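You operate a simulated robot arm through the tools that you are given. There is no shell and no other tool. Be economical: measure what you need, move in short steps, check, and stop when the job is done.

You run a simulated robot arm. Do the job below in one go: nothing can be reset, and whatever is moved stays where it is left.

## Task
Put the red pad and the stopper in the green crate.

Only the result counts: the job must be done as asked and must still hold three seconds after the hand-in. Knocking over, shifting, dropping, spilling or breaking anything else fails it. A push-on lid holds only when it is set on centred and level and pressed home; a screw cap is set on level and turned clockwise until tight.

## Robot
A 6-joint arm with a two-finger parallel gripper on a trunk, on a base that drives. Base frame: it is fixed to the floor where the robot stands at the start and does not move with it; the origin is under the middle of the robot, x ahead of it, y to its left, z up. Lengths are in mm, angles in degrees, forces in N, time in s.
With the tool pointing down near the work surface it reaches from about 320 to 700 mm from the robot's upright axis, wherever it stands. Its first joint turns from -166.0 to 166.0 degrees. Places, roughly: green crate [1250, 0, 750]; stopper [4500, -250, 750]. Payload 4.1 kg.
The TCP is the grasp point between the finger pads, 23 mm short of the fingertips. In the tool frame z runs along the fingers and y along their closing line. Largest opening 94 mm; finger width 38, thickness 10; the body of the gripper, 54 by 96 mm, starts 39 mm behind the TCP.
Orientation is that of the tool frame in the base frame, as a unit quaternion [x, y, z, w]. With the fingers straight down and closing along the base's y, the tool's x points along the base's -x, its y along +y and its z along -z.

## Interface
- The arm moves only by the tool play_rows. Its argument "series" is a list of rows, each an object (a shift or turn left out is 0, a gripper value left out holds the last) with "linear": the shift along the tool's x, y, z in mm, a list of three; "dr": the turn, a rotation vector about the tool's x, y, z in degrees, a list of three; "jaw": the gripper command, from -1 (fully open) to 1 (shut), values between in proportion. In form: [{"linear": [tx, ty, tz], "dr": [rx, ry, rz], "jaw": jaw}, ...]. A call has 1 to 20 rows; each row is the pose to reach, as a shift and turn from the pose commanded when the call began, along the tool's axes at that moment. Each row takes 0.2 s and may step no farther than 50 mm and 8.6 degrees from the row before; otherwise, or with a gripper value out of range, the whole call is refused. Where a pose cannot be reached the arm comes as near as it can. A force on the tool above 40 N (or 10 N above the force at the start of the call, whichever is more), or a blocked arm, ends the call early, and 0.2 s more pass. Each finger travels about 45 mm/s and halts on what it meets, pressing with about 31 N; the grip force reading is that of the motor and also rises with nothing between the fingers. The clock runs only during rows and for 0.2 s after the last one: add rows that repeat a pose to give the fingers time. It gives the time, the measured TCP pose, the force on the tool (base axes), the opening and the grip force at its end, in the units of the frame above (readings bear some noise).
- Cameras (640 x 400 px; columns grow to the right, rows downward): "scene" is now at [28, 153.7, 1435.6]; the picture's right is [-0.27, -0.96, 0.00], its down [-0.62, 0.17, -0.77] and it looks along [0.74, -0.21, -0.64] (base axes); focal length 256 px, centre (320, 200). "wrist" rides on the gripper at [86, 16, -74] in the tool frame; the picture's right is [-0.18, 0.98, 0.00], its down [-0.58, -0.11, -0.81] and it looks along [-0.79, -0.15, 0.59] (tool axes); focal length 243 px, centre (320, 200). There is no depth. A picture from a camera that has moved, and an enlarged one, comes with that camera's place and axes in the base frame and with its lens. The place of the scene camera against the robot may be out by one fixed shift of up to 25 mm in any direction.
- snapshot(camera): a new picture of that camera. It takes no simulated time.
- raise_lower(by): slides the trunk up (or, below 0, down) by that many mm; the arm and the scene camera ride with it, the base frame stays. It gives what a move gives, with no picture.
- drive_base(legs): drives the robot by 1 to 6 legs, each [ahead, turn to the left] in mm and degrees, along the robot's own axes; the way and the turn of a leg run together, so that a leg with both is an arc; at most 1500 mm and 180 degrees a leg. The arm and the cameras ride along, it lands a little off, and it stops where it bumps. It gives what a move gives.
- aim_head(pan, tilt): turns the head with the scene camera to pan (to the left, within 155 degrees either way) and tilt (down, from -29 to 69), counted from straight ahead of the robot. It gives what a move gives.
- enlarge(camera, box): a new picture of the part [left, top, right, bottom] of that camera's present view, enlarged. It takes no simulated time.
- sign_off(): hands the job in; it is judged then, once.

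Work in short steps. Places have to be worked out from the pictures, the camera data and where the tool is seen: move nearer, look again, correct. Check each grasp and each placing, and mend what went wrong. You have 120 turns and 90 pictures in all, those below and enlarged ones among them. Open the gripper and draw the arm clear of the work before you hand the job in, unless the task says otherwise; then end with one line.

The tools are called after ">>>" as a command line: name --argument value ..., lists and objects as JSON in quotes. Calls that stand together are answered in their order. play_rows: Moves the arm, as the interface text tells. Its arguments: {"type":"object","properties":{"series":{"type":"array","items":{"type":"object","properties":{"linear":{"type":"array","items":{"type":"number"}},"dr":{"type":"array","items":{"type":"number"}},"jaw":{"type":"number"}}}}},"required":["series"]} The other tools are called the same way: raise_lower (by) slides the trunk up or down; drive_base (legs) drives the base; aim_head (pan, tilt) turns the head that bears the scene camera; snapshot (camera) takes a picture; enlarge (camera, box) takes an enlarged picture of a part of a camera's view; sign_off () hands the job in.

At the start:

```text
time_s: 0.0
tool_pos: [411.4, -127.8, 1058.8]
tool_rot: [0.0, 1.0, 0.0, 0.0]
contact_force: [0.6, 0.0, 0.3]
grip_width: 94.0
grip_force: 0.0
trunk travel left (down, up): [-375.0, 215.0]
robot x, y, heading: [0.7, -0.8, -0.1]
head pan, tilt: [-15.8, 39.7]
```

scene: 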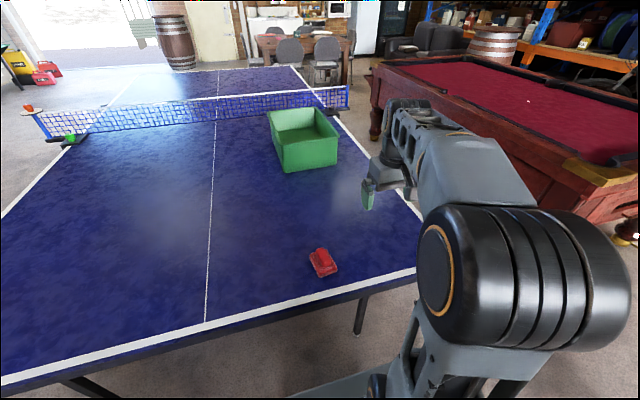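
wrist: 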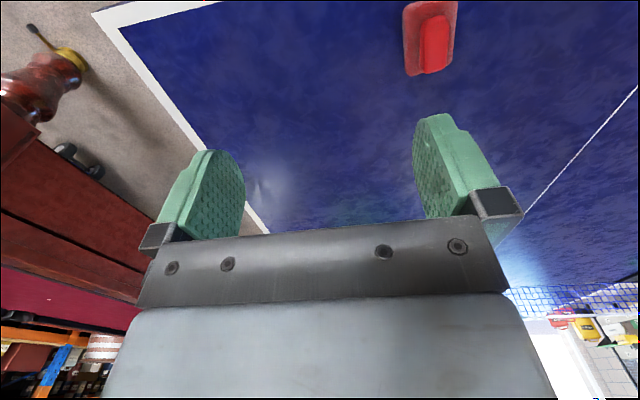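

The red pad appears at roughly (497, 10, 775). I'll enlarge it and the crate to see their shape and orientation.

>>> enlarge --camera "scene" --box '[280, 230, 376, 290]'

>>> enlarge --camera "wrist" --box '[350, 0, 510, 100]'

>>> enlarge --camera "scene" --box '[200, 0, 440, 150]'

```text
6.67 times, centred on (328, 260) of scene
camera zoom: at [28.0, 153.7, 1435.6], right [-0.27, -0.96, 0.0], down [-0.62, 0.17, -0.77], along [0.74, -0.21, -0.64], focal length 1704 px, centre (267, -200)
```

zoom: 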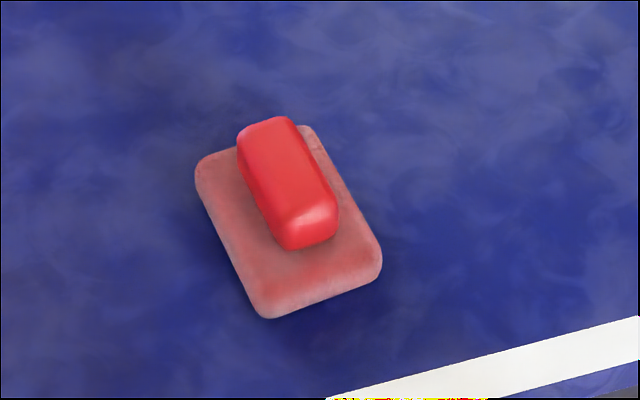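

```text
4.00 times, centred on (430, 50) of wrist
camera zoom: at [324.1, -111.7, 1133.3], right [0.18, 0.98, 0.0], down [0.58, -0.11, 0.81], along [0.79, -0.15, -0.59], focal length 970 px, centre (-120, 800)
```

zoom: 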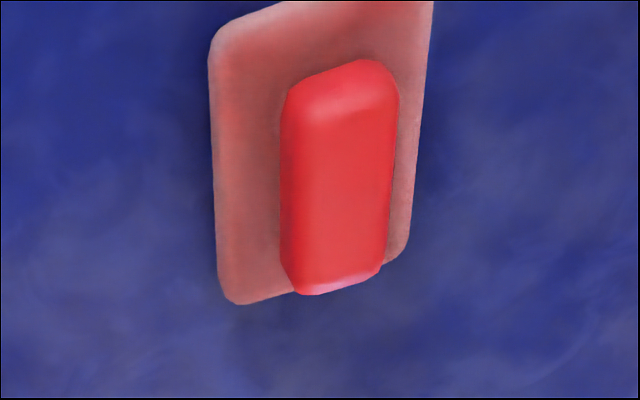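

```text
2.67 times, centred on (320, 75) of scene
camera zoom: at [28.0, 153.7, 1435.6], right [-0.27, -0.96, 0.0], down [-0.62, 0.17, -0.77], along [0.74, -0.21, -0.64], focal length 682 px, centre (320, 533)
```

zoom: 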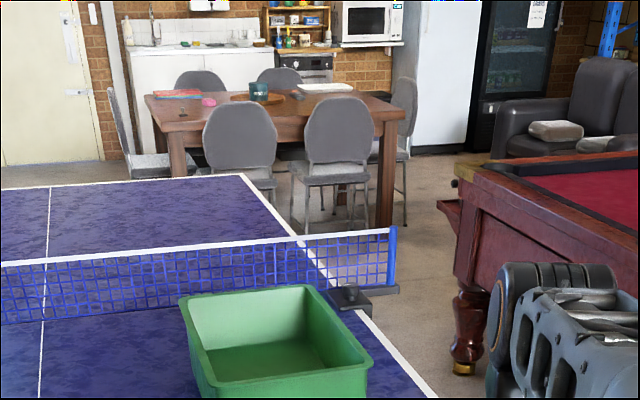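

The pad is a block with a handle running almost along x, at about (484, 8). The crate must be approached from the right side of the table, so I'll look at the gap between the two tables and at the robot's own footprint.

>>> aim_head --pan -60 --tilt 35

>>> snapshot --camera "scene"

>>> aim_head --pan 60 --tilt 35

>>> snapshot --camera "scene"

>>> aim_head --pan 10 --tilt 69

>>> snapshot --camera "scene"

```text
time_s: 1.1
tool_pos: [411.0, -126.9, 1059.2]
tool_rot: [0.0, 1.0, 0.0, 0.0]
contact_force: [0.0, -0.1, 0.4]
grip_width: 94.2
grip_force: 0.0
trunk travel left (down, up): [-375.0, 215.0]
robot x, y, heading: [0.8, -3.8, 0.2]
head pan, tilt: [-60.0, 35.0]
```

```text
84 pictures are left
camera scene: at [-9.9, 100.6, 1442.8], right [-0.87, -0.5, 0.0], down [-0.29, 0.5, -0.82], along [0.41, -0.71, -0.57], focal length 256 px, centre (320, 200)
```

scene: 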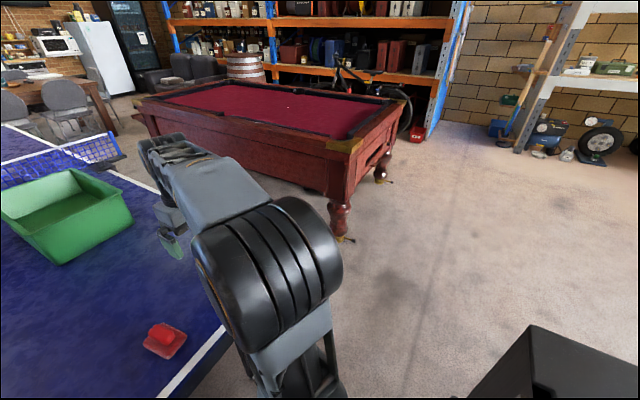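

```text
time_s: 3.1
tool_pos: [410.8, -126.9, 1059.4]
tool_rot: [0.0, 1.0, 0.0, -0.001]
contact_force: [0.1, 0.2, 1.0]
grip_width: 93.7
grip_force: 0.0
trunk travel left (down, up): [-375.0, 215.0]
robot x, y, heading: [5.7, 0.6, -0.5]
head pan, tilt: [60.0, 35.0]
```

```text
83 pictures are left
camera scene: at [-10.0, 253.1, 1442.8], right [0.87, -0.5, 0.0], down [-0.29, -0.5, -0.82], along [0.41, 0.71, -0.57], focal length 256 px, centre (320, 200)
```

scene: 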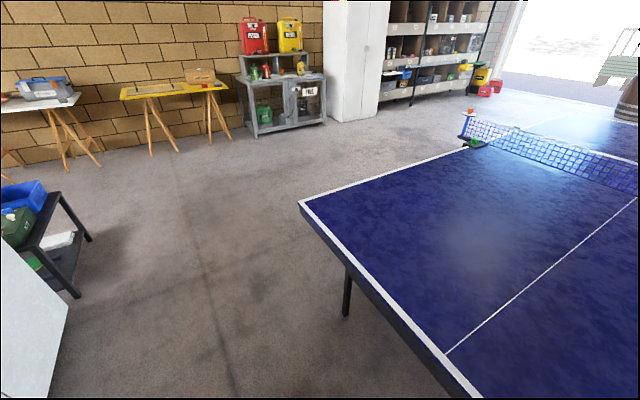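

```text
time_s: 4.3
tool_pos: [411.0, -126.5, 1058.4]
tool_rot: [0.0, 1.0, 0.0, 0.0]
contact_force: [0.6, -0.1, -0.5]
grip_width: 94.1
grip_force: 0.0
trunk travel left (down, up): [-375.0, 215.0]
robot x, y, heading: [-3.5, -3.1, -0.1]
head pan, tilt: [10.0, 68.8]
```

```text
82 pictures are left
camera scene: at [1.1, 186.6, 1399.1], right [0.17, -0.98, 0.0], down [-0.92, -0.16, -0.36], along [0.36, 0.06, -0.93], focal length 256 px, centre (320, 200)
```

scene: 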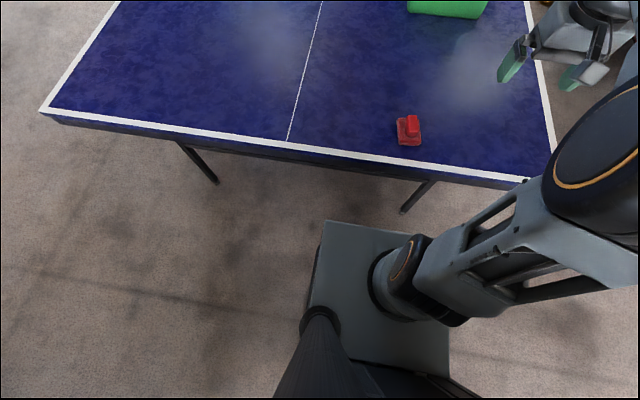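

The gap on the right looks about 790 mm wide, so the robot should fit through it. First I'll move above the pad to look from closer up, with the tool turned about 7°.

>>> play_rows --series '[{"linear": [-15, 27, 36], "dr": [0, 0, -2]}, {"linear": [-30, 54, 72], "dr": [0, 0, -4]}, {"linear": [-45, 81, 108], "dr": [0, 0, -6]}, {"linear": [-60, 108, 140], "dr": [0, 0, -7]}, {"linear": [-73, 135, 170], "dr": [0, 0, -7]}, {"linear": [-73, 135, 170], "dr": [0, 0, -7]}]'

>>> snapshot --camera "wrist"

>>> aim_head --pan -10 --tilt 50

>>> snapshot --camera "scene"

```text
time_s: 5.7
tool_pos: [485.4, 8.3, 886.9]
tool_rot: [-0.061, 0.998, 0.0, 0.0]
contact_force: [-0.5, -0.2, 0.5]
grip_width: 94.1
grip_force: 0.0
trunk travel left (down, up): [-375.0, 215.0]
robot x, y, heading: [0.4, -0.6, 0.1]
head pan, tilt: [10.0, 68.8]
```

```text
81 pictures are left
camera wrist: at [396.4, 13.0, 961.7], right [0.06, 1.0, 0.0], down [0.59, -0.04, 0.81], along [0.8, -0.05, -0.59], focal length 243 px, centre (320, 200)
```

wrist: 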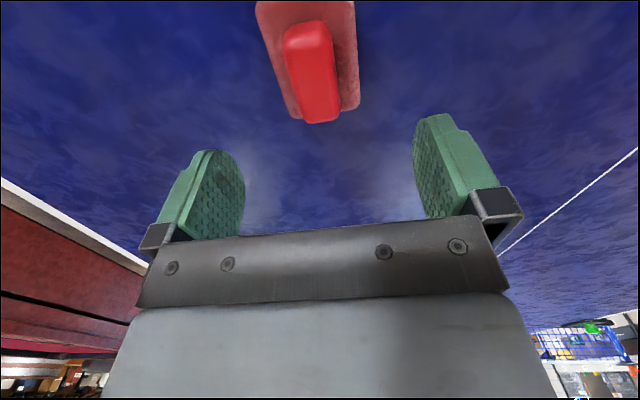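

```text
time_s: 6.5
tool_pos: [484.1, 7.4, 887.5]
tool_rot: [-0.061, 0.998, 0.0, 0.0]
contact_force: [-0.2, 0.2, 0.1]
grip_width: 94.2
grip_force: 0.0
trunk travel left (down, up): [-375.0, 215.0]
robot x, y, heading: [2.0, 0.0, -0.1]
head pan, tilt: [-10.0, 50.0]
```

```text
80 pictures are left
camera scene: at [21.8, 163.6, 1421.0], right [-0.17, -0.98, 0.0], down [-0.76, 0.13, -0.64], along [0.63, -0.11, -0.77], focal length 256 px, centre (320, 200)
```

scene: 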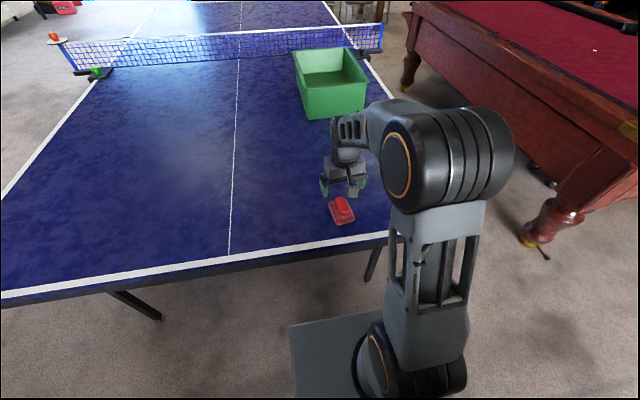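

The handle centre triangulates to about (477, 5) with its top near z 798, and the 7° angle matches. I'll correct the position, narrow the jaws a little, drop to z ≈ 822 and look again.

>>> play_rows --series '[{"linear": [7.8, -2.1, 20], "jaw": -0.4}, {"linear": [7.8, -2.1, 45], "jaw": -0.4}, {"linear": [7.8, -2.1, 65], "jaw": -0.4}, {"linear": [7.8, -2.1, 65], "jaw": -0.4}]'

>>> snapshot --camera "wrist"

>>> enlarge --camera "scene" --box '[292, 165, 388, 225]'

```text
time_s: 7.5
tool_pos: [476.5, 4.4, 822.7]
tool_rot: [-0.061, 0.998, 0.0, 0.0]
contact_force: [0.3, 0.0, 0.8]
grip_width: 65.8
grip_force: 0.2
trunk travel left (down, up): [-375.0, 215.0]
robot x, y, heading: [2.0, -0.0, 0.0]
head pan, tilt: [-10.0, 50.0]
```

```text
79 pictures are left
camera wrist: at [388.6, 9.2, 897.7], right [0.06, 1.0, 0.0], down [0.59, -0.04, 0.81], along [0.8, -0.05, -0.59], focal length 243 px, centre (320, 200)
```

wrist: 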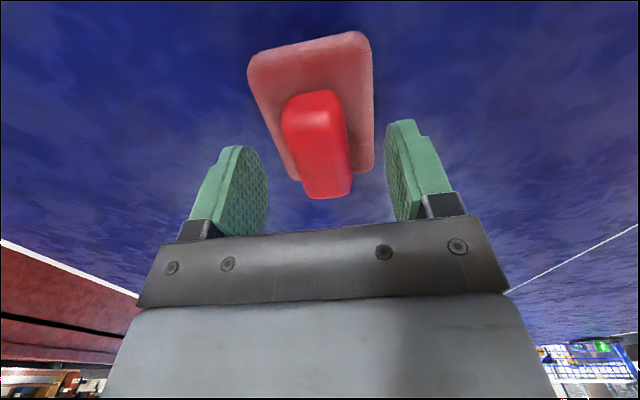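

```text
6.67 times, centred on (340, 195) of scene
camera zoom: at [22.0, 163.5, 1421.1], right [-0.17, -0.98, 0.0], down [-0.75, 0.13, -0.64], along [0.63, -0.11, -0.77], focal length 1704 px, centre (187, 233)
```

zoom: 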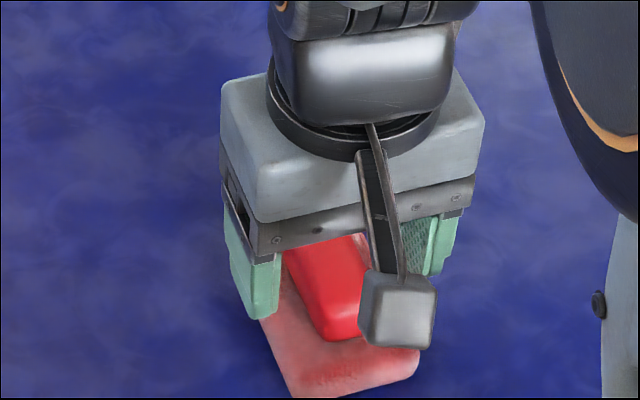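

The handle sits between the jaws. I'll shift ~7 mm forward, lower to z ≈ 801 and close.

>>> play_rows --series '[{"linear": [-7, -1, 8]}, {"linear": [-7, -1, 15]}, {"linear": [-7, -1, 19]}, {"linear": [-7, -1, 22]}, {"linear": [-7, -1, 22]}]'

>>> snapshot --camera "wrist"

```text
time_s: 8.7
tool_pos: [484.0, 4.5, 802.2]
tool_rot: [-0.061, 0.998, 0.0, 0.0]
contact_force: [-0.6, -0.6, -0.9]
grip_width: 65.6
grip_force: 0.0
trunk travel left (down, up): [-375.0, 215.0]
robot x, y, heading: [1.8, 2.1, -0.0]
head pan, tilt: [-10.0, 50.0]
```

```text
77 pictures are left
camera wrist: at [395.7, 9.2, 875.7], right [0.06, 1.0, 0.0], down [0.59, -0.04, 0.81], along [0.8, -0.05, -0.59], focal length 243 px, centre (320, 200)
```

wrist: 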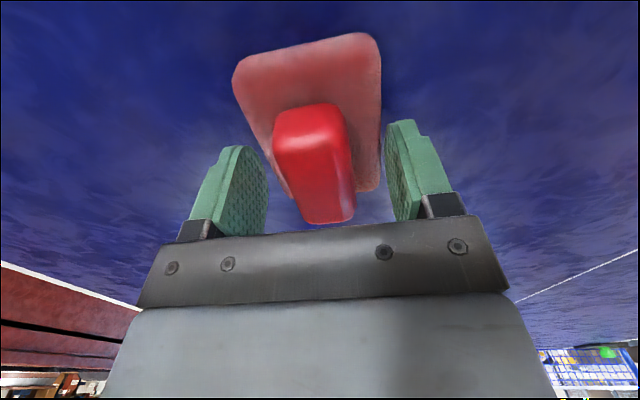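

No contact yet and the handle top is near z 803, so there is good overlap. I'll go 3 mm lower and close.

>>> play_rows --series '[{"linear": [0, 0, 3]}, {"linear": [0, 0, 3], "jaw": 1}, {"linear": [0, 0, 3], "jaw": 1}, {"linear": [0, 0, 3], "jaw": 1}, {"linear": [0, 0, 3], "jaw": 1}, {"linear": [0, 0, 3], "jaw": 1}]'

>>> play_rows --series '[{"linear": [0, 0, -10]}, {"linear": [0, 0, -40]}, {"linear": [0, 0, -80]}, {"linear": [0, 0, -80]}]'

>>> snapshot --camera "wrist"

>>> snapshot --camera "scene"

```text
time_s: 10.1
tool_pos: [483.2, 4.7, 798.4]
tool_rot: [-0.061, 0.998, -0.001, 0.0]
contact_force: [0.9, 0.5, 2.6]
grip_width: 61.2
grip_force: 30.3
trunk travel left (down, up): [-375.0, 215.0]
robot x, y, heading: [2.1, 4.0, 0.1]
head pan, tilt: [-10.0, 50.0]
```

```text
time_s: 11.1
tool_pos: [483.8, 3.3, 879.6]
tool_rot: [-0.06, 0.998, 0.0, -0.001]
contact_force: [-0.8, 0.0, -0.7]
grip_width: 61.3
grip_force: 31.0
trunk travel left (down, up): [-375.0, 215.0]
robot x, y, heading: [-1.2, 0.9, 0.2]
head pan, tilt: [-10.0, 50.0]
```

```text
76 pictures are left
camera wrist: at [396.1, 8.4, 953.7], right [0.06, 1.0, 0.0], down [0.59, -0.04, 0.81], along [0.8, -0.05, -0.59], focal length 243 px, centre (320, 200)
```

wrist: 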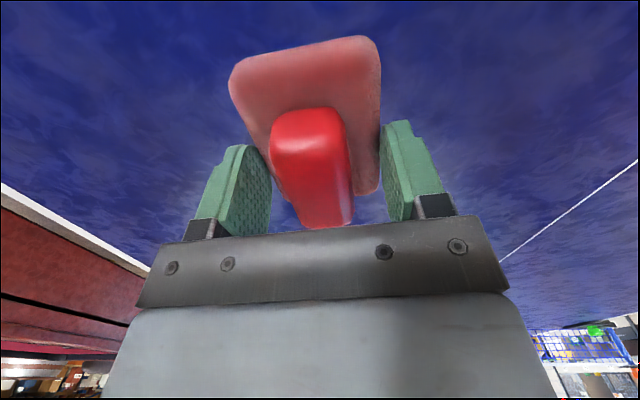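

```text
75 pictures are left
camera scene: at [21.6, 163.5, 1421.1], right [-0.17, -0.98, 0.0], down [-0.75, 0.13, -0.64], along [0.63, -0.11, -0.77], focal length 256 px, centre (320, 200)
```

scene: 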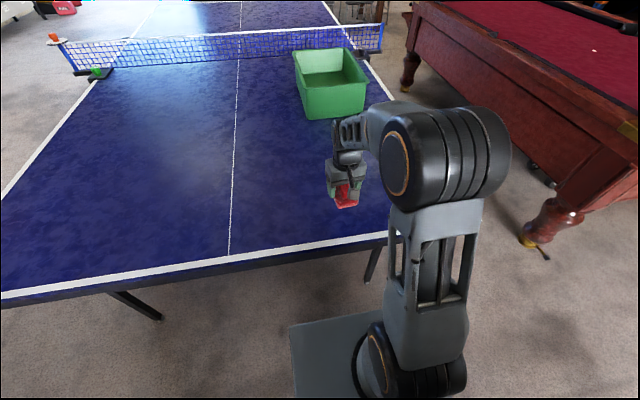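

It lifted, but the jaws hold the 61 mm base only by their tips. I'll set it back down, regrip about 11 mm lower for a firm hold, and lift again.

>>> play_rows --series '[{"linear": [0, 0, 40]}, {"linear": [0, 0, 70]}, {"linear": [0, 0, 80]}, {"linear": [0, 0, 80]}, {"linear": [0, 0, 80], "jaw": -0.6}, {"linear": [0, 0, 80], "jaw": -0.6}, {"linear": [0, 0, 86], "jaw": -0.6}, {"linear": [0, 0, 91], "jaw": -0.6}, {"linear": [0, 0, 91], "jaw": -0.6}, {"linear": [0, 0, 91], "jaw": 1}, {"linear": [0, 0, 91], "jaw": 1}, {"linear": [0, 0, 91], "jaw": 1}, {"linear": [0, 0, 91], "jaw": 1}]'

>>> play_rows --series '[{"linear": [0, 0, -10]}, {"linear": [0, 0, -50]}, {"linear": [0, 0, -95]}, {"linear": [0, 0, -140]}, {"linear": [0, 0, -185]}, {"linear": [0, 0, -230]}, {"linear": [0, 0, -230]}]'

>>> snapshot --camera "wrist"

```text
time_s: 13.9
tool_pos: [483.7, 4.1, 786.8]
tool_rot: [-0.062, 0.998, 0.0, 0.001]
contact_force: [-0.1, 0.0, 0.6]
grip_width: 61.5
grip_force: 31.0
trunk travel left (down, up): [-375.0, 215.0]
robot x, y, heading: [-5.3, 3.4, 0.3]
head pan, tilt: [-10.0, 50.0]
```

```text
time_s: 15.5
tool_pos: [481.5, 4.0, 1018.0]
tool_rot: [-0.061, 0.998, 0.0, 0.0]
contact_force: [-0.3, -1.0, -0.4]
grip_width: 61.6
grip_force: 31.1
trunk travel left (down, up): [-375.0, 215.0]
robot x, y, heading: [1.8, 0.2, -0.1]
head pan, tilt: [-10.0, 50.0]
```

```text
74 pictures are left
camera wrist: at [394.0, 9.5, 1092.8], right [0.06, 1.0, 0.0], down [0.59, -0.04, 0.81], along [0.8, -0.05, -0.59], focal length 243 px, centre (320, 200)
```

wrist: 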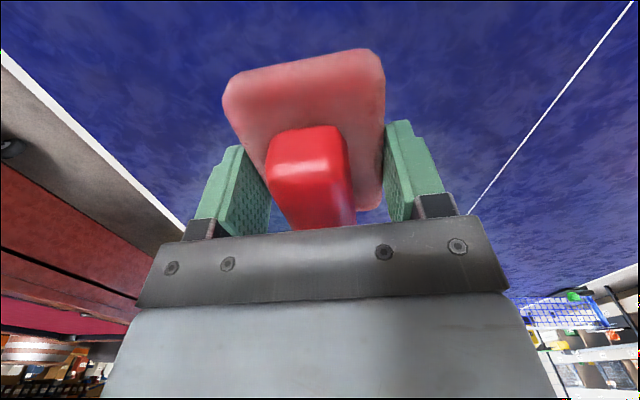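

The grip is solid now. Before driving, I'll look to the right-rear and behind for obstacles.

>>> aim_head --pan -105 --tilt 45

>>> snapshot --camera "scene"

>>> aim_head --pan 150 --tilt 45

>>> snapshot --camera "scene"

```text
time_s: 17.2
tool_pos: [482.8, 3.8, 1018.4]
tool_rot: [-0.061, 0.998, 0.0, 0.001]
contact_force: [1.7, -0.1, -0.6]
grip_width: 61.7
grip_force: 30.9
trunk travel left (down, up): [-375.0, 215.0]
robot x, y, heading: [0.6, -1.8, 0.2]
head pan, tilt: [-105.0, 45.0]
```

```text
73 pictures are left
camera scene: at [-75.0, 98.3, 1428.0], right [-0.97, 0.26, 0.0], down [0.18, 0.68, -0.71], along [-0.18, -0.68, -0.71], focal length 256 px, centre (320, 200)
```

scene: 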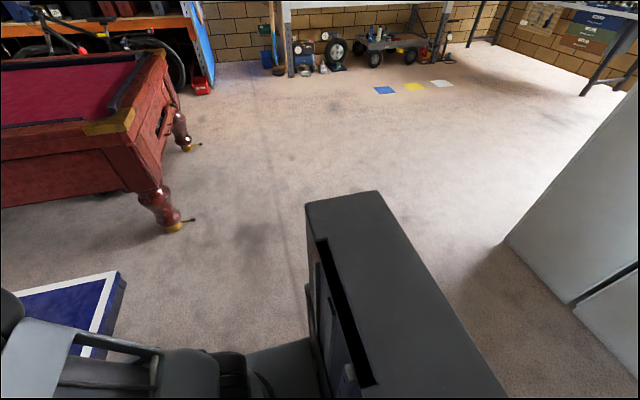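

```text
time_s: 20.8
tool_pos: [481.8, 3.0, 1015.7]
tool_rot: [-0.061, 0.998, 0.0, 0.0]
contact_force: [0.4, 0.5, -0.6]
grip_width: 61.5
grip_force: 30.9
trunk travel left (down, up): [-375.0, 215.0]
robot x, y, heading: [0.8, -0.8, -0.0]
head pan, tilt: [150.0, 45.0]
```

```text
72 pictures are left
camera scene: at [-124.4, 217.6, 1428.0], right [0.5, 0.87, 0.0], down [0.61, -0.35, -0.71], along [-0.61, 0.35, -0.71], focal length 256 px, centre (320, 200)
```

scene: 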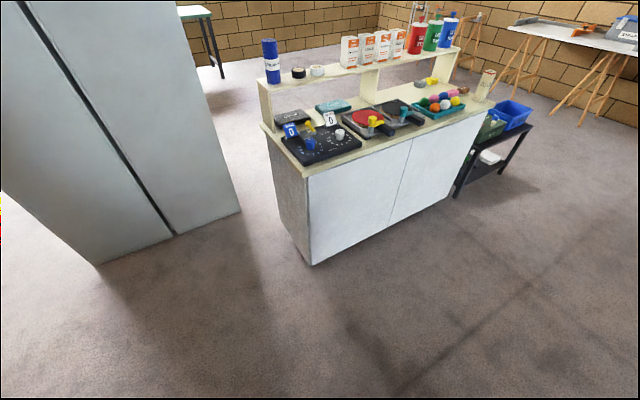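

The area behind and to the right is clear; the dark box is the robot's own trunk. I'll back off, turn right, drive to y ≈ -690, and face ahead again.

>>> drive_base --legs '[[-150, 0], [0, -90], [690, 0], [0, 90]]'

>>> aim_head --pan 0 --tilt 40

>>> snapshot --camera "scene"

```text
time_s: 33.2
tool_pos: [332.6, -690.7, 1018.0]
tool_rot: [-0.059, 0.998, 0.0, -0.001]
contact_force: [0.2, -0.3, -0.8]
grip_width: 61.3
grip_force: 31.3
trunk travel left (down, up): [-375.0, 215.0]
robot x, y, heading: [-150.9, -695.5, 0.2]
head pan, tilt: [150.0, 45.0]
```

```text
time_s: 35.6
tool_pos: [332.7, -689.5, 1018.3]
tool_rot: [-0.061, 0.998, 0.0, -0.001]
contact_force: [-0.2, -0.5, -1.2]
grip_width: 61.2
grip_force: 30.8
trunk travel left (down, up): [-375.0, 215.0]
robot x, y, heading: [-148.2, -693.4, -0.3]
head pan, tilt: [0.0, 40.0]
```

```text
71 pictures are left
camera scene: at [-118.7, -517.3, 1435.2], right [0.0, -1.0, 0.0], down [-0.64, 0.0, -0.77], along [0.77, 0.0, -0.64], focal length 256 px, centre (320, 200)
```

scene: 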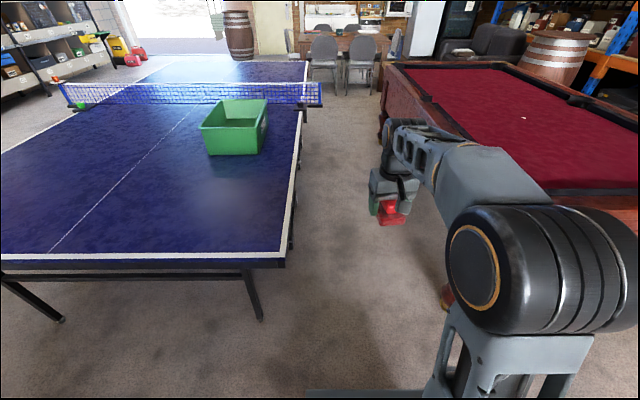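

The gap is clear: table edge at y ≈ -404 and pool table at about -1100. I'll drive straight ahead alongside the crate.

>>> drive_base --legs '[[700, 0], [650, 0]]'

>>> aim_head --pan 75 --tilt 50

>>> snapshot --camera "scene"

```text
time_s: 42.6
tool_pos: [1683.9, -699.5, 1017.4]
tool_rot: [-0.058, 0.998, 0.0, -0.001]
contact_force: [-0.1, -0.2, -0.4]
grip_width: 61.3
grip_force: 31.0
trunk travel left (down, up): [-375.0, 215.0]
robot x, y, heading: [1205.0, -701.2, -0.4]
head pan, tilt: [0.0, 40.0]
```

```text
time_s: 44.1
tool_pos: [1683.2, -702.0, 1017.2]
tool_rot: [-0.058, 0.998, -0.001, 0.0]
contact_force: [-0.7, -0.1, -0.8]
grip_width: 61.3
grip_force: 30.8
trunk travel left (down, up): [-375.0, 215.0]
robot x, y, heading: [1201.9, -702.2, -0.3]
head pan, tilt: [75.0, 50.0]
```

```text
70 pictures are left
camera scene: at [1168.8, -451.6, 1421.1], right [0.96, -0.27, 0.0], down [-0.2, -0.74, -0.64], along [0.17, 0.62, -0.77], focal length 256 px, centre (320, 200)
```

scene: 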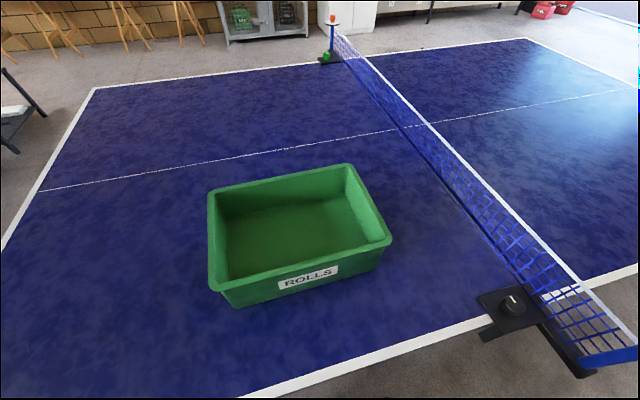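

I'm beside the crate; its rim spans about x 1003–1410, y -185 to 78. I'll swing the arm 90° left at the present height, well above everything.

>>> play_rows --series '[{"linear": [-3.2, 46.8, 0], "dr": [0, 0, -5.6]}, {"linear": [-1.8, 93.6, 0], "dr": [0, 0, -11.2]}, {"linear": [4.2, 140.2, 0], "dr": [0, 0, -16.8]}, {"linear": [14.6, 185.9, 0], "dr": [0, 0, -22.4]}, {"linear": [29.5, 230.5, 0], "dr": [0, 0, -28]}, {"linear": [48.7, 273.2, 0], "dr": [0, 0, -33.6]}, {"linear": [71.9, 313.9, 0], "dr": [0, 0, -39.2]}, {"linear": [99, 352.2, 0], "dr": [0, 0, -44.8]}, {"linear": [129.6, 387.6, 0], "dr": [0, 0, -50.4]}, {"linear": [163.8, 419.9, 0], "dr": [0, 0, -56]}, {"linear": [200.7, 448.7, 0], "dr": [0, 0, -61.6]}, {"linear": [240.4, 473.8, 0], "dr": [0, 0, -67.2]}, {"linear": [282.3, 494.9, 0], "dr": [0, 0, -72.8]}, {"linear": [326, 511.8, 0], "dr": [0, 0, -78.4]}, {"linear": [371.2, 524.4, 0], "dr": [0, 0, -84]}, {"linear": [415.8, 532.1, 0], "dr": [0, 0, -89.4]}, {"linear": [415.8, 532.1, 0], "dr": [0, 0, -89.4]}]'

>>> snapshot --camera "scene"

>>> snapshot --camera "wrist"

```text
time_s: 47.7
tool_pos: [1207.2, -220.2, 1016.1]
tool_rot: [0.744, -0.669, 0.0, 0.001]
contact_force: [-0.8, -0.4, -1.4]
grip_width: 61.2
grip_force: 31.2
trunk travel left (down, up): [-375.0, 215.0]
robot x, y, heading: [1203.3, -701.0, -0.3]
head pan, tilt: [75.0, 50.0]
```

```text
69 pictures are left
camera scene: at [1168.4, -451.3, 1421.0], right [0.96, -0.26, 0.0], down [-0.2, -0.74, -0.64], along [0.17, 0.62, -0.77], focal length 256 px, centre (320, 200)
```

scene: 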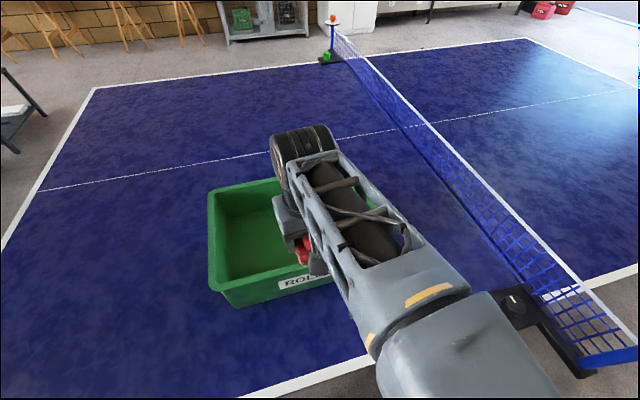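

```text
68 pictures are left
camera wrist: at [1200.5, -307.9, 1091.6], right [-1.0, 0.08, 0.0], down [0.05, 0.59, 0.81], along [0.06, 0.8, -0.59], focal length 243 px, centre (320, 200)
```

wrist: 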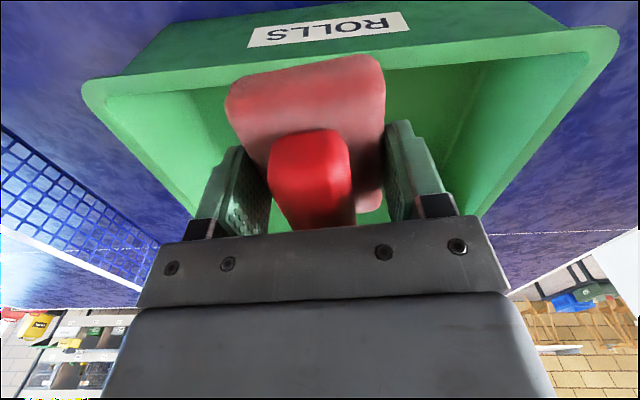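

From the wrist view the crate spans x ≈ 990–1408 and y ≈ -217 to 45. I'll move over (1127, -65) and then descend partway.

>>> play_rows --series '[{"linear": [-40, 16, 0]}, {"linear": [-81, 32, 0]}, {"linear": [-122, 47, 0]}, {"linear": [-163, 63, 0]}, {"linear": [-163, 63, 40]}, {"linear": [-163, 63, 80]}, {"linear": [-163, 63, 80]}]'

>>> snapshot --camera "scene"

>>> snapshot --camera "wrist"

```text
time_s: 49.3
tool_pos: [1132.8, -84.9, 931.0]
tool_rot: [0.743, -0.669, 0.001, 0.001]
contact_force: [-0.4, 0.8, 0.2]
grip_width: 61.3
grip_force: 31.0
out of reach, approached as far as the arm can: row 3, 4, 5, 6, 7
trunk travel left (down, up): [-375.0, 215.0]
robot x, y, heading: [1202.4, -703.2, -0.2]
head pan, tilt: [75.0, 50.0]
```

```text
67 pictures are left
camera scene: at [1168.6, -450.9, 1420.9], right [0.96, -0.26, 0.0], down [-0.2, -0.74, -0.64], along [0.17, 0.62, -0.77], focal length 256 px, centre (320, 200)
```

scene: 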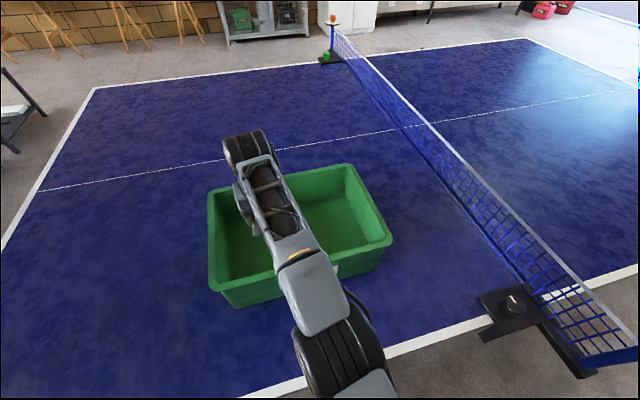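

```text
66 pictures are left
camera wrist: at [1126.4, -172.3, 1005.9], right [-1.0, 0.08, 0.0], down [0.05, 0.59, 0.81], along [0.06, 0.8, -0.59], focal length 243 px, centre (320, 200)
```

wrist: 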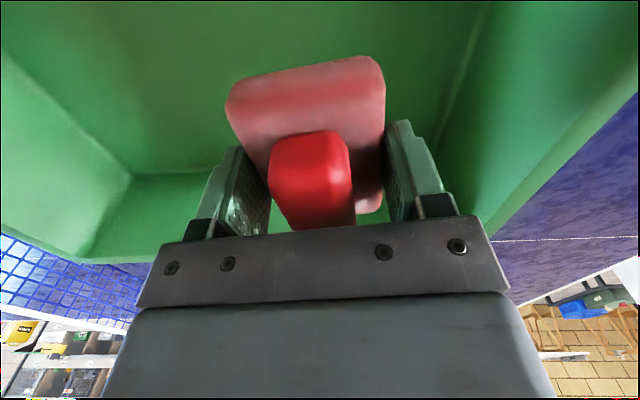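

The arm hit its reach limit at (1133, -85), which is fine. I'll descend further in steps, slightly toward the robot, and watch the force.

>>> play_rows --series '[{"linear": [10, 0, 30]}, {"linear": [10, 0, 60]}, {"linear": [10, 0, 90]}, {"linear": [10, 0, 90]}]'

>>> snapshot --camera "wrist"

>>> snapshot --camera "scene"

```text
time_s: 50.3
tool_pos: [1134.4, -95.3, 841.6]
tool_rot: [0.743, -0.669, 0.001, 0.0]
contact_force: [0.3, -0.1, -0.3]
grip_width: 61.6
grip_force: 30.6
trunk travel left (down, up): [-375.0, 215.0]
robot x, y, heading: [1201.0, -704.4, -0.2]
head pan, tilt: [75.0, 50.0]
```

```text
65 pictures are left
camera wrist: at [1127.7, -183.0, 916.0], right [-1.0, 0.08, 0.0], down [0.05, 0.59, 0.81], along [0.06, 0.8, -0.59], focal length 243 px, centre (320, 200)
```

wrist: 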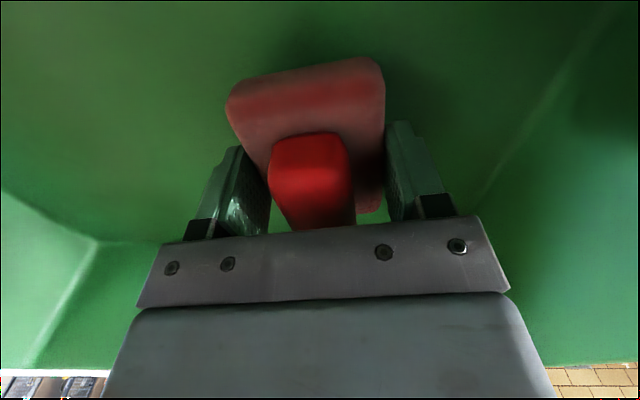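

```text
64 pictures are left
camera scene: at [1168.6, -451.1, 1421.0], right [0.96, -0.26, 0.0], down [-0.2, -0.74, -0.64], along [0.17, 0.62, -0.77], focal length 256 px, centre (320, 200)
```

scene: 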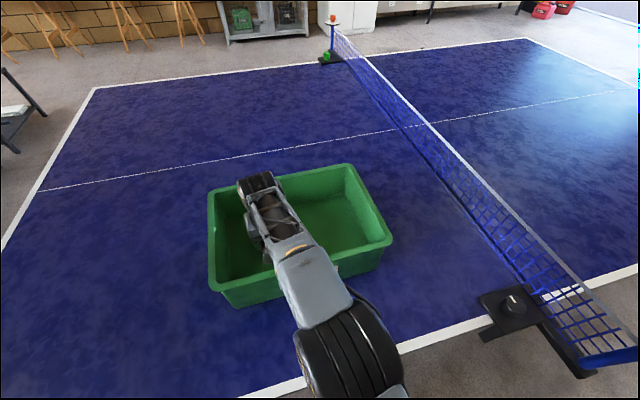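

Descending the last ~45 mm while shifting 18 mm away from the near wall.

>>> play_rows --series '[{"linear": [-10, 0, 10]}, {"linear": [-18, 0, 25]}, {"linear": [-18, 0, 35]}, {"linear": [-18, 0, 42]}, {"linear": [-18, 0, 46]}, {"linear": [-18, 0, 46]}]'

>>> snapshot --camera "wrist"

>>> snapshot --camera "scene"

```text
time_s: 51.1
tool_pos: [1132.5, -73.6, 821.9]
tool_rot: [0.743, -0.669, -0.008, -0.006]
contact_force: [-1.1, 6.7, 16.5]
grip_width: 61.6
grip_force: 30.7
trunk travel left (down, up): [-375.0, 215.0]
robot x, y, heading: [1201.6, -701.6, -0.4]
head pan, tilt: [75.0, 50.0]
stopped in row 3: the force on the tool passed its limit (the readings are from after the stop); the commanded pose is now the measured one
```

```text
63 pictures are left
camera wrist: at [1125.2, -163.9, 895.8], right [-1.0, 0.08, 0.01], down [0.05, 0.57, 0.82], along [0.06, 0.82, -0.58], focal length 243 px, centre (320, 200)
```

wrist: 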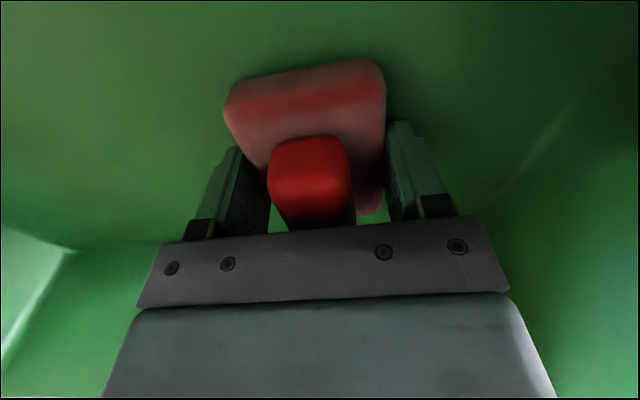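

```text
62 pictures are left
camera scene: at [1168.9, -452.8, 1421.4], right [0.96, -0.26, 0.0], down [-0.2, -0.74, -0.64], along [0.17, 0.62, -0.77], focal length 256 px, centre (320, 200)
```

scene: 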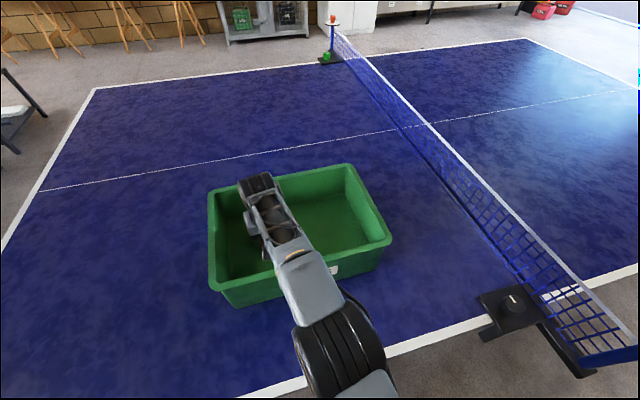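

Triangulating the crate's inner floor corner gives z ≈ 797, and the pad bottom is at ≈ 795, so the pad is resting on the crate floor. I'll release it and lift straight up.

>>> play_rows --series '[{"linear": [0, 0, -1]}, {"linear": [0, 0, -1], "jaw": -0.6}, {"linear": [0, 0, -1], "jaw": -0.9}, {"linear": [0, 0, -1], "jaw": -0.9}, {"linear": [0, 0, -30], "jaw": -0.9}, {"linear": [0, 0, -75]}, {"linear": [0, 0, -120]}, {"linear": [0, 0, -160]}, {"linear": [0, 0, -160]}]'

>>> snapshot --camera "wrist"

>>> snapshot --camera "scene"

```text
time_s: 53.1
tool_pos: [1137.4, -93.1, 972.7]
tool_rot: [0.743, -0.669, -0.005, -0.004]
contact_force: [0.3, 0.2, 0.7]
grip_width: 89.1
grip_force: 0.1
out of reach, approached as far as the arm can: row 7, 8, 9
trunk travel left (down, up): [-375.0, 215.0]
robot x, y, heading: [1200.5, -699.7, -0.5]
head pan, tilt: [75.0, 50.0]
```

```text
61 pictures are left
camera wrist: at [1129.8, -183.6, 1046.9], right [-1.0, 0.08, 0.0], down [0.05, 0.58, 0.81], along [0.06, 0.81, -0.58], focal length 243 px, centre (320, 200)
```

wrist: 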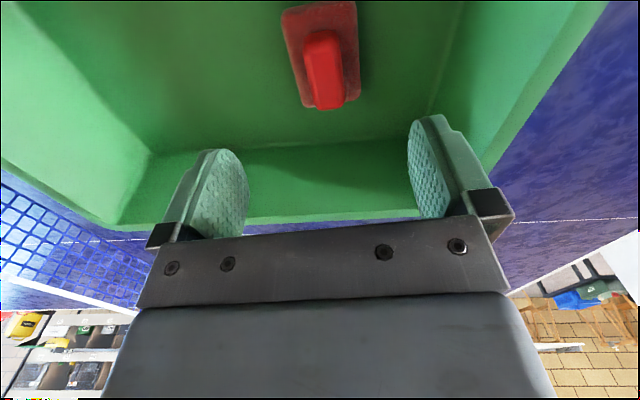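

```text
60 pictures are left
camera scene: at [1168.7, -451.8, 1421.1], right [0.96, -0.26, 0.0], down [-0.2, -0.74, -0.64], along [0.17, 0.62, -0.77], focal length 256 px, centre (320, 200)
```

scene: 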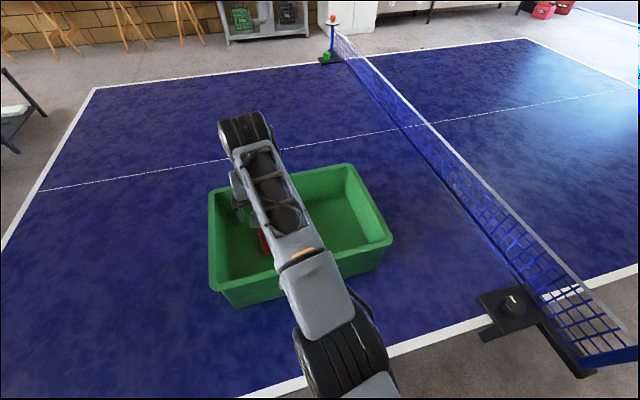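

The red pad lies flat in the crate. Next I'll pull the arm back and up, away from the crate.

>>> play_rows --series '[{"linear": [30, -12, -12]}, {"linear": [60, -25, -25]}, {"linear": [95, -40, -40]}, {"linear": [134, -56, -45]}, {"linear": [134, -56, -45]}]'

```text
time_s: 54.3
tool_pos: [1179.1, -125.7, 1057.5]
tool_rot: [0.743, -0.669, -0.001, 0.0]
contact_force: [-0.6, 0.2, -0.2]
grip_width: 89.3
grip_force: 0.1
out of reach, approached as far as the arm can: row 1, 2, 3, 4, 5
trunk travel left (down, up): [-375.0, 215.0]
robot x, y, heading: [1200.1, -705.3, -0.4]
head pan, tilt: [75.0, 50.0]
```

The commanded pose is still a little beyond reach, so I'll pull in further.

>>> play_rows --series '[{"linear": [45, -10, 0]}, {"linear": [90, -20, 15]}, {"linear": [110, -20, 25]}, {"linear": [110, -20, 25]}]'

```text
time_s: 55.3
tool_pos: [1190.9, -124.7, 1063.0]
tool_rot: [0.744, -0.668, -0.006, -0.003]
contact_force: [-0.2, 0.2, -0.3]
grip_width: 89.4
grip_force: 0.1
out of reach, approached as far as the arm can: row 1, 2, 3, 4
trunk travel left (down, up): [-375.0, 215.0]
robot x, y, heading: [1202.5, -703.0, -0.3]
head pan, tilt: [75.0, 50.0]
```

Readings don't follow the command; let me look at the arm.

>>> snapshot --camera "scene"

>>> play_rows --series '[{"linear": [0, 0, 0]}]'

```text
59 pictures are left
camera scene: at [1168.7, -451.3, 1421.0], right [0.96, -0.26, 0.0], down [-0.2, -0.74, -0.64], along [0.17, 0.62, -0.77], focal length 256 px, centre (320, 200)
```

scene: 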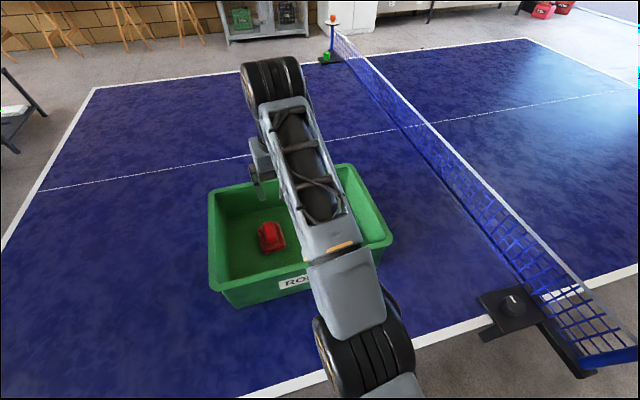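

```text
time_s: 55.7
tool_pos: [1189.5, -125.3, 1062.8]
tool_rot: [0.743, -0.669, -0.005, -0.003]
contact_force: [-0.6, 0.0, 0.1]
grip_width: 89.4
grip_force: 0.1
trunk travel left (down, up): [-375.0, 215.0]
robot x, y, heading: [1202.3, -701.2, -0.1]
head pan, tilt: [75.0, 50.0]
```

>>> play_rows --series '[{"linear": [30, 0, 0]}, {"linear": [60, 0, 0]}, {"linear": [60, 0, 0]}]'

```text
time_s: 56.5
tool_pos: [1190.2, -127.1, 1070.7]
tool_rot: [0.744, -0.668, -0.007, -0.003]
contact_force: [0.3, 0.2, -0.1]
grip_width: 89.3
grip_force: 0.0
out of reach, approached as far as the arm can: row 1, 2, 3
trunk travel left (down, up): [-375.0, 215.0]
robot x, y, heading: [1204.3, -704.4, -0.3]
head pan, tilt: [75.0, 50.0]
```

The arm seems stuck at a stretched-elbow singularity. Descending worked before, so I'll go down first and then pull in.

>>> play_rows --series '[{"linear": [0, 0, 30]}, {"linear": [0, 0, 70]}, {"linear": [10, 0, 100]}, {"linear": [10, 0, 100]}]'

```text
time_s: 57.5
tool_pos: [1190.2, -120.0, 1034.5]
tool_rot: [0.743, -0.669, 0.014, 0.013]
contact_force: [-0.6, 1.1, -0.5]
grip_width: 89.3
grip_force: 0.1
out of reach, approached as far as the arm can: row 1, 2, 3, 4
trunk travel left (down, up): [-375.0, 215.0]
robot x, y, heading: [1201.6, -702.2, 0.0]
head pan, tilt: [75.0, 50.0]
```

>>> play_rows --series '[{"linear": [0, 0, 30]}, {"linear": [0, 0, 60]}, {"linear": [20, 0, 60]}, {"linear": [50, 0, 60]}, {"linear": [50, 0, 60]}]'

```text
time_s: 58.7
tool_pos: [1189.1, -124.8, 1052.3]
tool_rot: [0.743, -0.669, 0.001, 0.002]
contact_force: [-0.1, 0.5, 0.3]
grip_width: 89.4
grip_force: 0.1
out of reach, approached as far as the arm can: row 1, 2, 3, 4, 5
trunk travel left (down, up): [-375.0, 215.0]
robot x, y, heading: [1204.1, -703.6, -0.2]
head pan, tilt: [75.0, 50.0]
```

Pulling in is singular with the elbow straight. I'll descend purely in z to bend the elbow, as happened before.

>>> play_rows --series '[{"linear": [0, 0, 40]}, {"linear": [0, 0, 80]}, {"linear": [0, 0, 120]}, {"linear": [0, 0, 150]}, {"linear": [0, 0, 150]}]'

```text
time_s: 59.9
tool_pos: [1189.0, -118.1, 1011.4]
tool_rot: [0.744, -0.668, 0.027, 0.025]
contact_force: [0.5, 0.7, -0.6]
grip_width: 89.2
grip_force: 0.0
out of reach, approached as far as the arm can: row 1, 2, 3, 4, 5
trunk travel left (down, up): [-375.0, 215.0]
robot x, y, heading: [1200.0, -705.3, -0.4]
head pan, tilt: [75.0, 50.0]
```

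I'll try bending the elbow by tilting the tool outward (wrist moves toward the robot), then pulling in.

>>> play_rows --series '[{"dr": [0, -5, 0]}, {"dr": [0, -10, 0]}, {"dr": [0, -15, 0]}, {"dr": [0, -15, 0]}]'

```text
time_s: 60.9
tool_pos: [1188.5, -117.5, 1011.4]
tool_rot: [0.743, -0.668, 0.028, 0.025]
contact_force: [0.1, -0.2, 0.1]
grip_width: 89.5
grip_force: 0.1
out of reach, approached as far as the arm can: row 1, 2, 3, 4
trunk travel left (down, up): [-375.0, 215.0]
robot x, y, heading: [1205.2, -704.2, -0.3]
head pan, tilt: [75.0, 50.0]
```

I'll probe what the arm still accepts with a small sideways plus downward move.

>>> play_rows --series '[{"linear": [0, -20, 10]}, {"linear": [0, -40, 20]}, {"linear": [0, -40, 20]}]'

>>> snapshot --camera "scene"

```text
time_s: 61.7
tool_pos: [1228.3, -113.3, 1004.8]
tool_rot: [0.742, -0.669, 0.032, 0.028]
contact_force: [0.0, -0.6, 0.1]
grip_width: 89.3
grip_force: 0.2
out of reach, approached as far as the arm can: row 1, 2, 3
trunk travel left (down, up): [-375.0, 215.0]
robot x, y, heading: [1204.3, -704.7, -0.4]
head pan, tilt: [75.0, 50.0]
```

```text
58 pictures are left
camera scene: at [1168.8, -451.3, 1421.0], right [0.96, -0.26, 0.0], down [-0.2, -0.74, -0.64], along [0.17, 0.62, -0.77], focal length 256 px, centre (320, 200)
```

scene: 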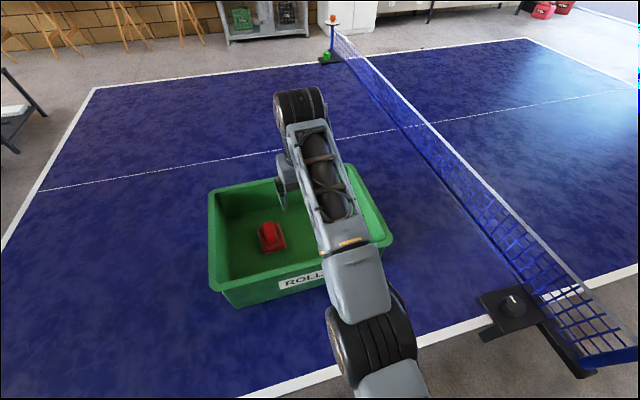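

Still sliding on the reach sphere. I'll go back down toward a pose that was reachable before (R ≈ 610, z ≈ 850), over the empty half of the crate, which should bend the elbow.

>>> play_rows --series '[{"linear": [-10, -15, 25], "dr": [0, -1.5, 0]}, {"linear": [-20, -30, 50], "dr": [0, -3, 0]}, {"linear": [-25, -30, 80], "dr": [0, -4.5, 0]}, {"linear": [-20, -30, 110], "dr": [0, -4.5, 0]}, {"linear": [-10, -30, 140], "dr": [0, -4.5, 0]}, {"linear": [-5, -30, 150], "dr": [0, -4.5, 0]}, {"linear": [-5, -30, 150], "dr": [0, -4.5, 0]}]'

```text
time_s: 63.3
tool_pos: [1260.6, -120.6, 848.8]
tool_rot: [0.732, -0.658, 0.118, 0.129]
contact_force: [-0.3, -1.6, -0.7]
grip_width: 89.3
grip_force: 0.0
out of reach, approached as far as the arm can: row 1, 2, 3, 4, 5, 6, 7
trunk travel left (down, up): [-375.0, 215.0]
robot x, y, heading: [1201.2, -702.5, -0.6]
head pan, tilt: [75.0, 50.0]
```

The tool has tilted 20° as if the arm rotates rigidly. I'll try righting the tool in place at this lower height.

>>> play_rows --series '[{"linear": [0, 0, 0], "dr": [0, -5, 0]}, {"linear": [0, 0, 0], "dr": [0, -10, 0]}, {"linear": [0, 0, 0], "dr": [0, -15, 0]}, {"linear": [0, 0, 0], "dr": [0, -20, 0]}, {"linear": [0, 0, 0], "dr": [0, -20, 0]}]'

>>> snapshot --camera "scene"

```text
time_s: 64.5
tool_pos: [1259.6, -118.4, 846.2]
tool_rot: [0.732, -0.658, 0.119, 0.131]
contact_force: [-0.1, 0.9, -0.2]
grip_width: 89.3
grip_force: 0.1
out of reach, approached as far as the arm can: row 1, 2, 3, 4, 5
trunk travel left (down, up): [-375.0, 215.0]
robot x, y, heading: [1200.8, -700.4, -0.1]
head pan, tilt: [75.0, 50.0]
```

```text
57 pictures are left
camera scene: at [1168.7, -451.4, 1421.0], right [0.96, -0.26, 0.0], down [-0.2, -0.74, -0.64], along [0.17, 0.62, -0.77], focal length 256 px, centre (320, 200)
```

scene: 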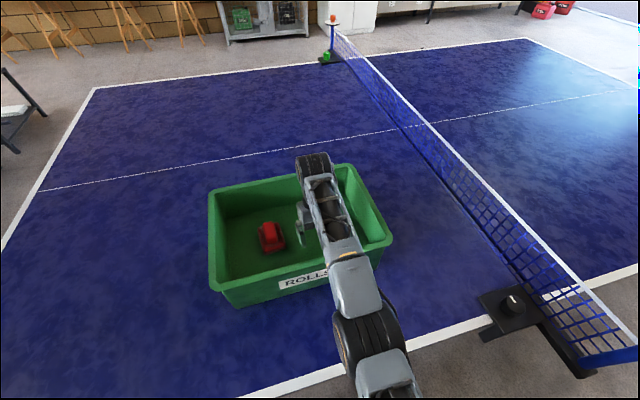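

I'll give the solver many rows toward a well-inside, raised target so it can leave the singular pose.

>>> play_rows --series '[{"linear": [0, 0, -45]}, {"linear": [10, 0, -85]}, {"linear": [40, 0, -110]}, {"linear": [80, 0, -110]}, {"linear": [120, 0, -110]}, {"linear": [160, 0, -110]}, {"linear": [200, 0, -110]}, {"linear": [200, 0, -110]}, {"linear": [200, 0, -110]}, {"linear": [200, 0, -110]}, {"linear": [200, 0, -110]}, {"linear": [200, 0, -110]}, {"linear": [200, 0, -110]}, {"linear": [200, 0, -110]}]'

```text
time_s: 67.5
tool_pos: [1279.3, -267.1, 1019.4]
tool_rot: [0.732, -0.658, 0.119, 0.131]
contact_force: [-1.1, -0.1, -0.3]
grip_width: 89.0
grip_force: 0.1
out of reach, approached as far as the arm can: row 1, 2, 3
trunk travel left (down, up): [-375.0, 215.0]
robot x, y, heading: [1199.9, -704.9, -0.1]
head pan, tilt: [75.0, 50.0]
```

Unstuck: the arm is at R ≈ 445. Now I'll right the tool.

>>> play_rows --series '[{"dr": [0, -5, 0]}, {"dr": [0, -10, 0]}, {"dr": [0, -15, 0]}, {"dr": [0, -20.3, 0]}, {"dr": [0, -20.3, 0]}]'

```text
time_s: 68.7
tool_pos: [1280.8, -266.4, 1018.4]
tool_rot: [0.741, -0.671, -0.013, 0.013]
contact_force: [-0.3, 0.5, 0.4]
grip_width: 89.3
grip_force: 0.0
trunk travel left (down, up): [-375.0, 215.0]
robot x, y, heading: [1201.3, -700.0, -0.5]
head pan, tilt: [75.0, 50.0]
```

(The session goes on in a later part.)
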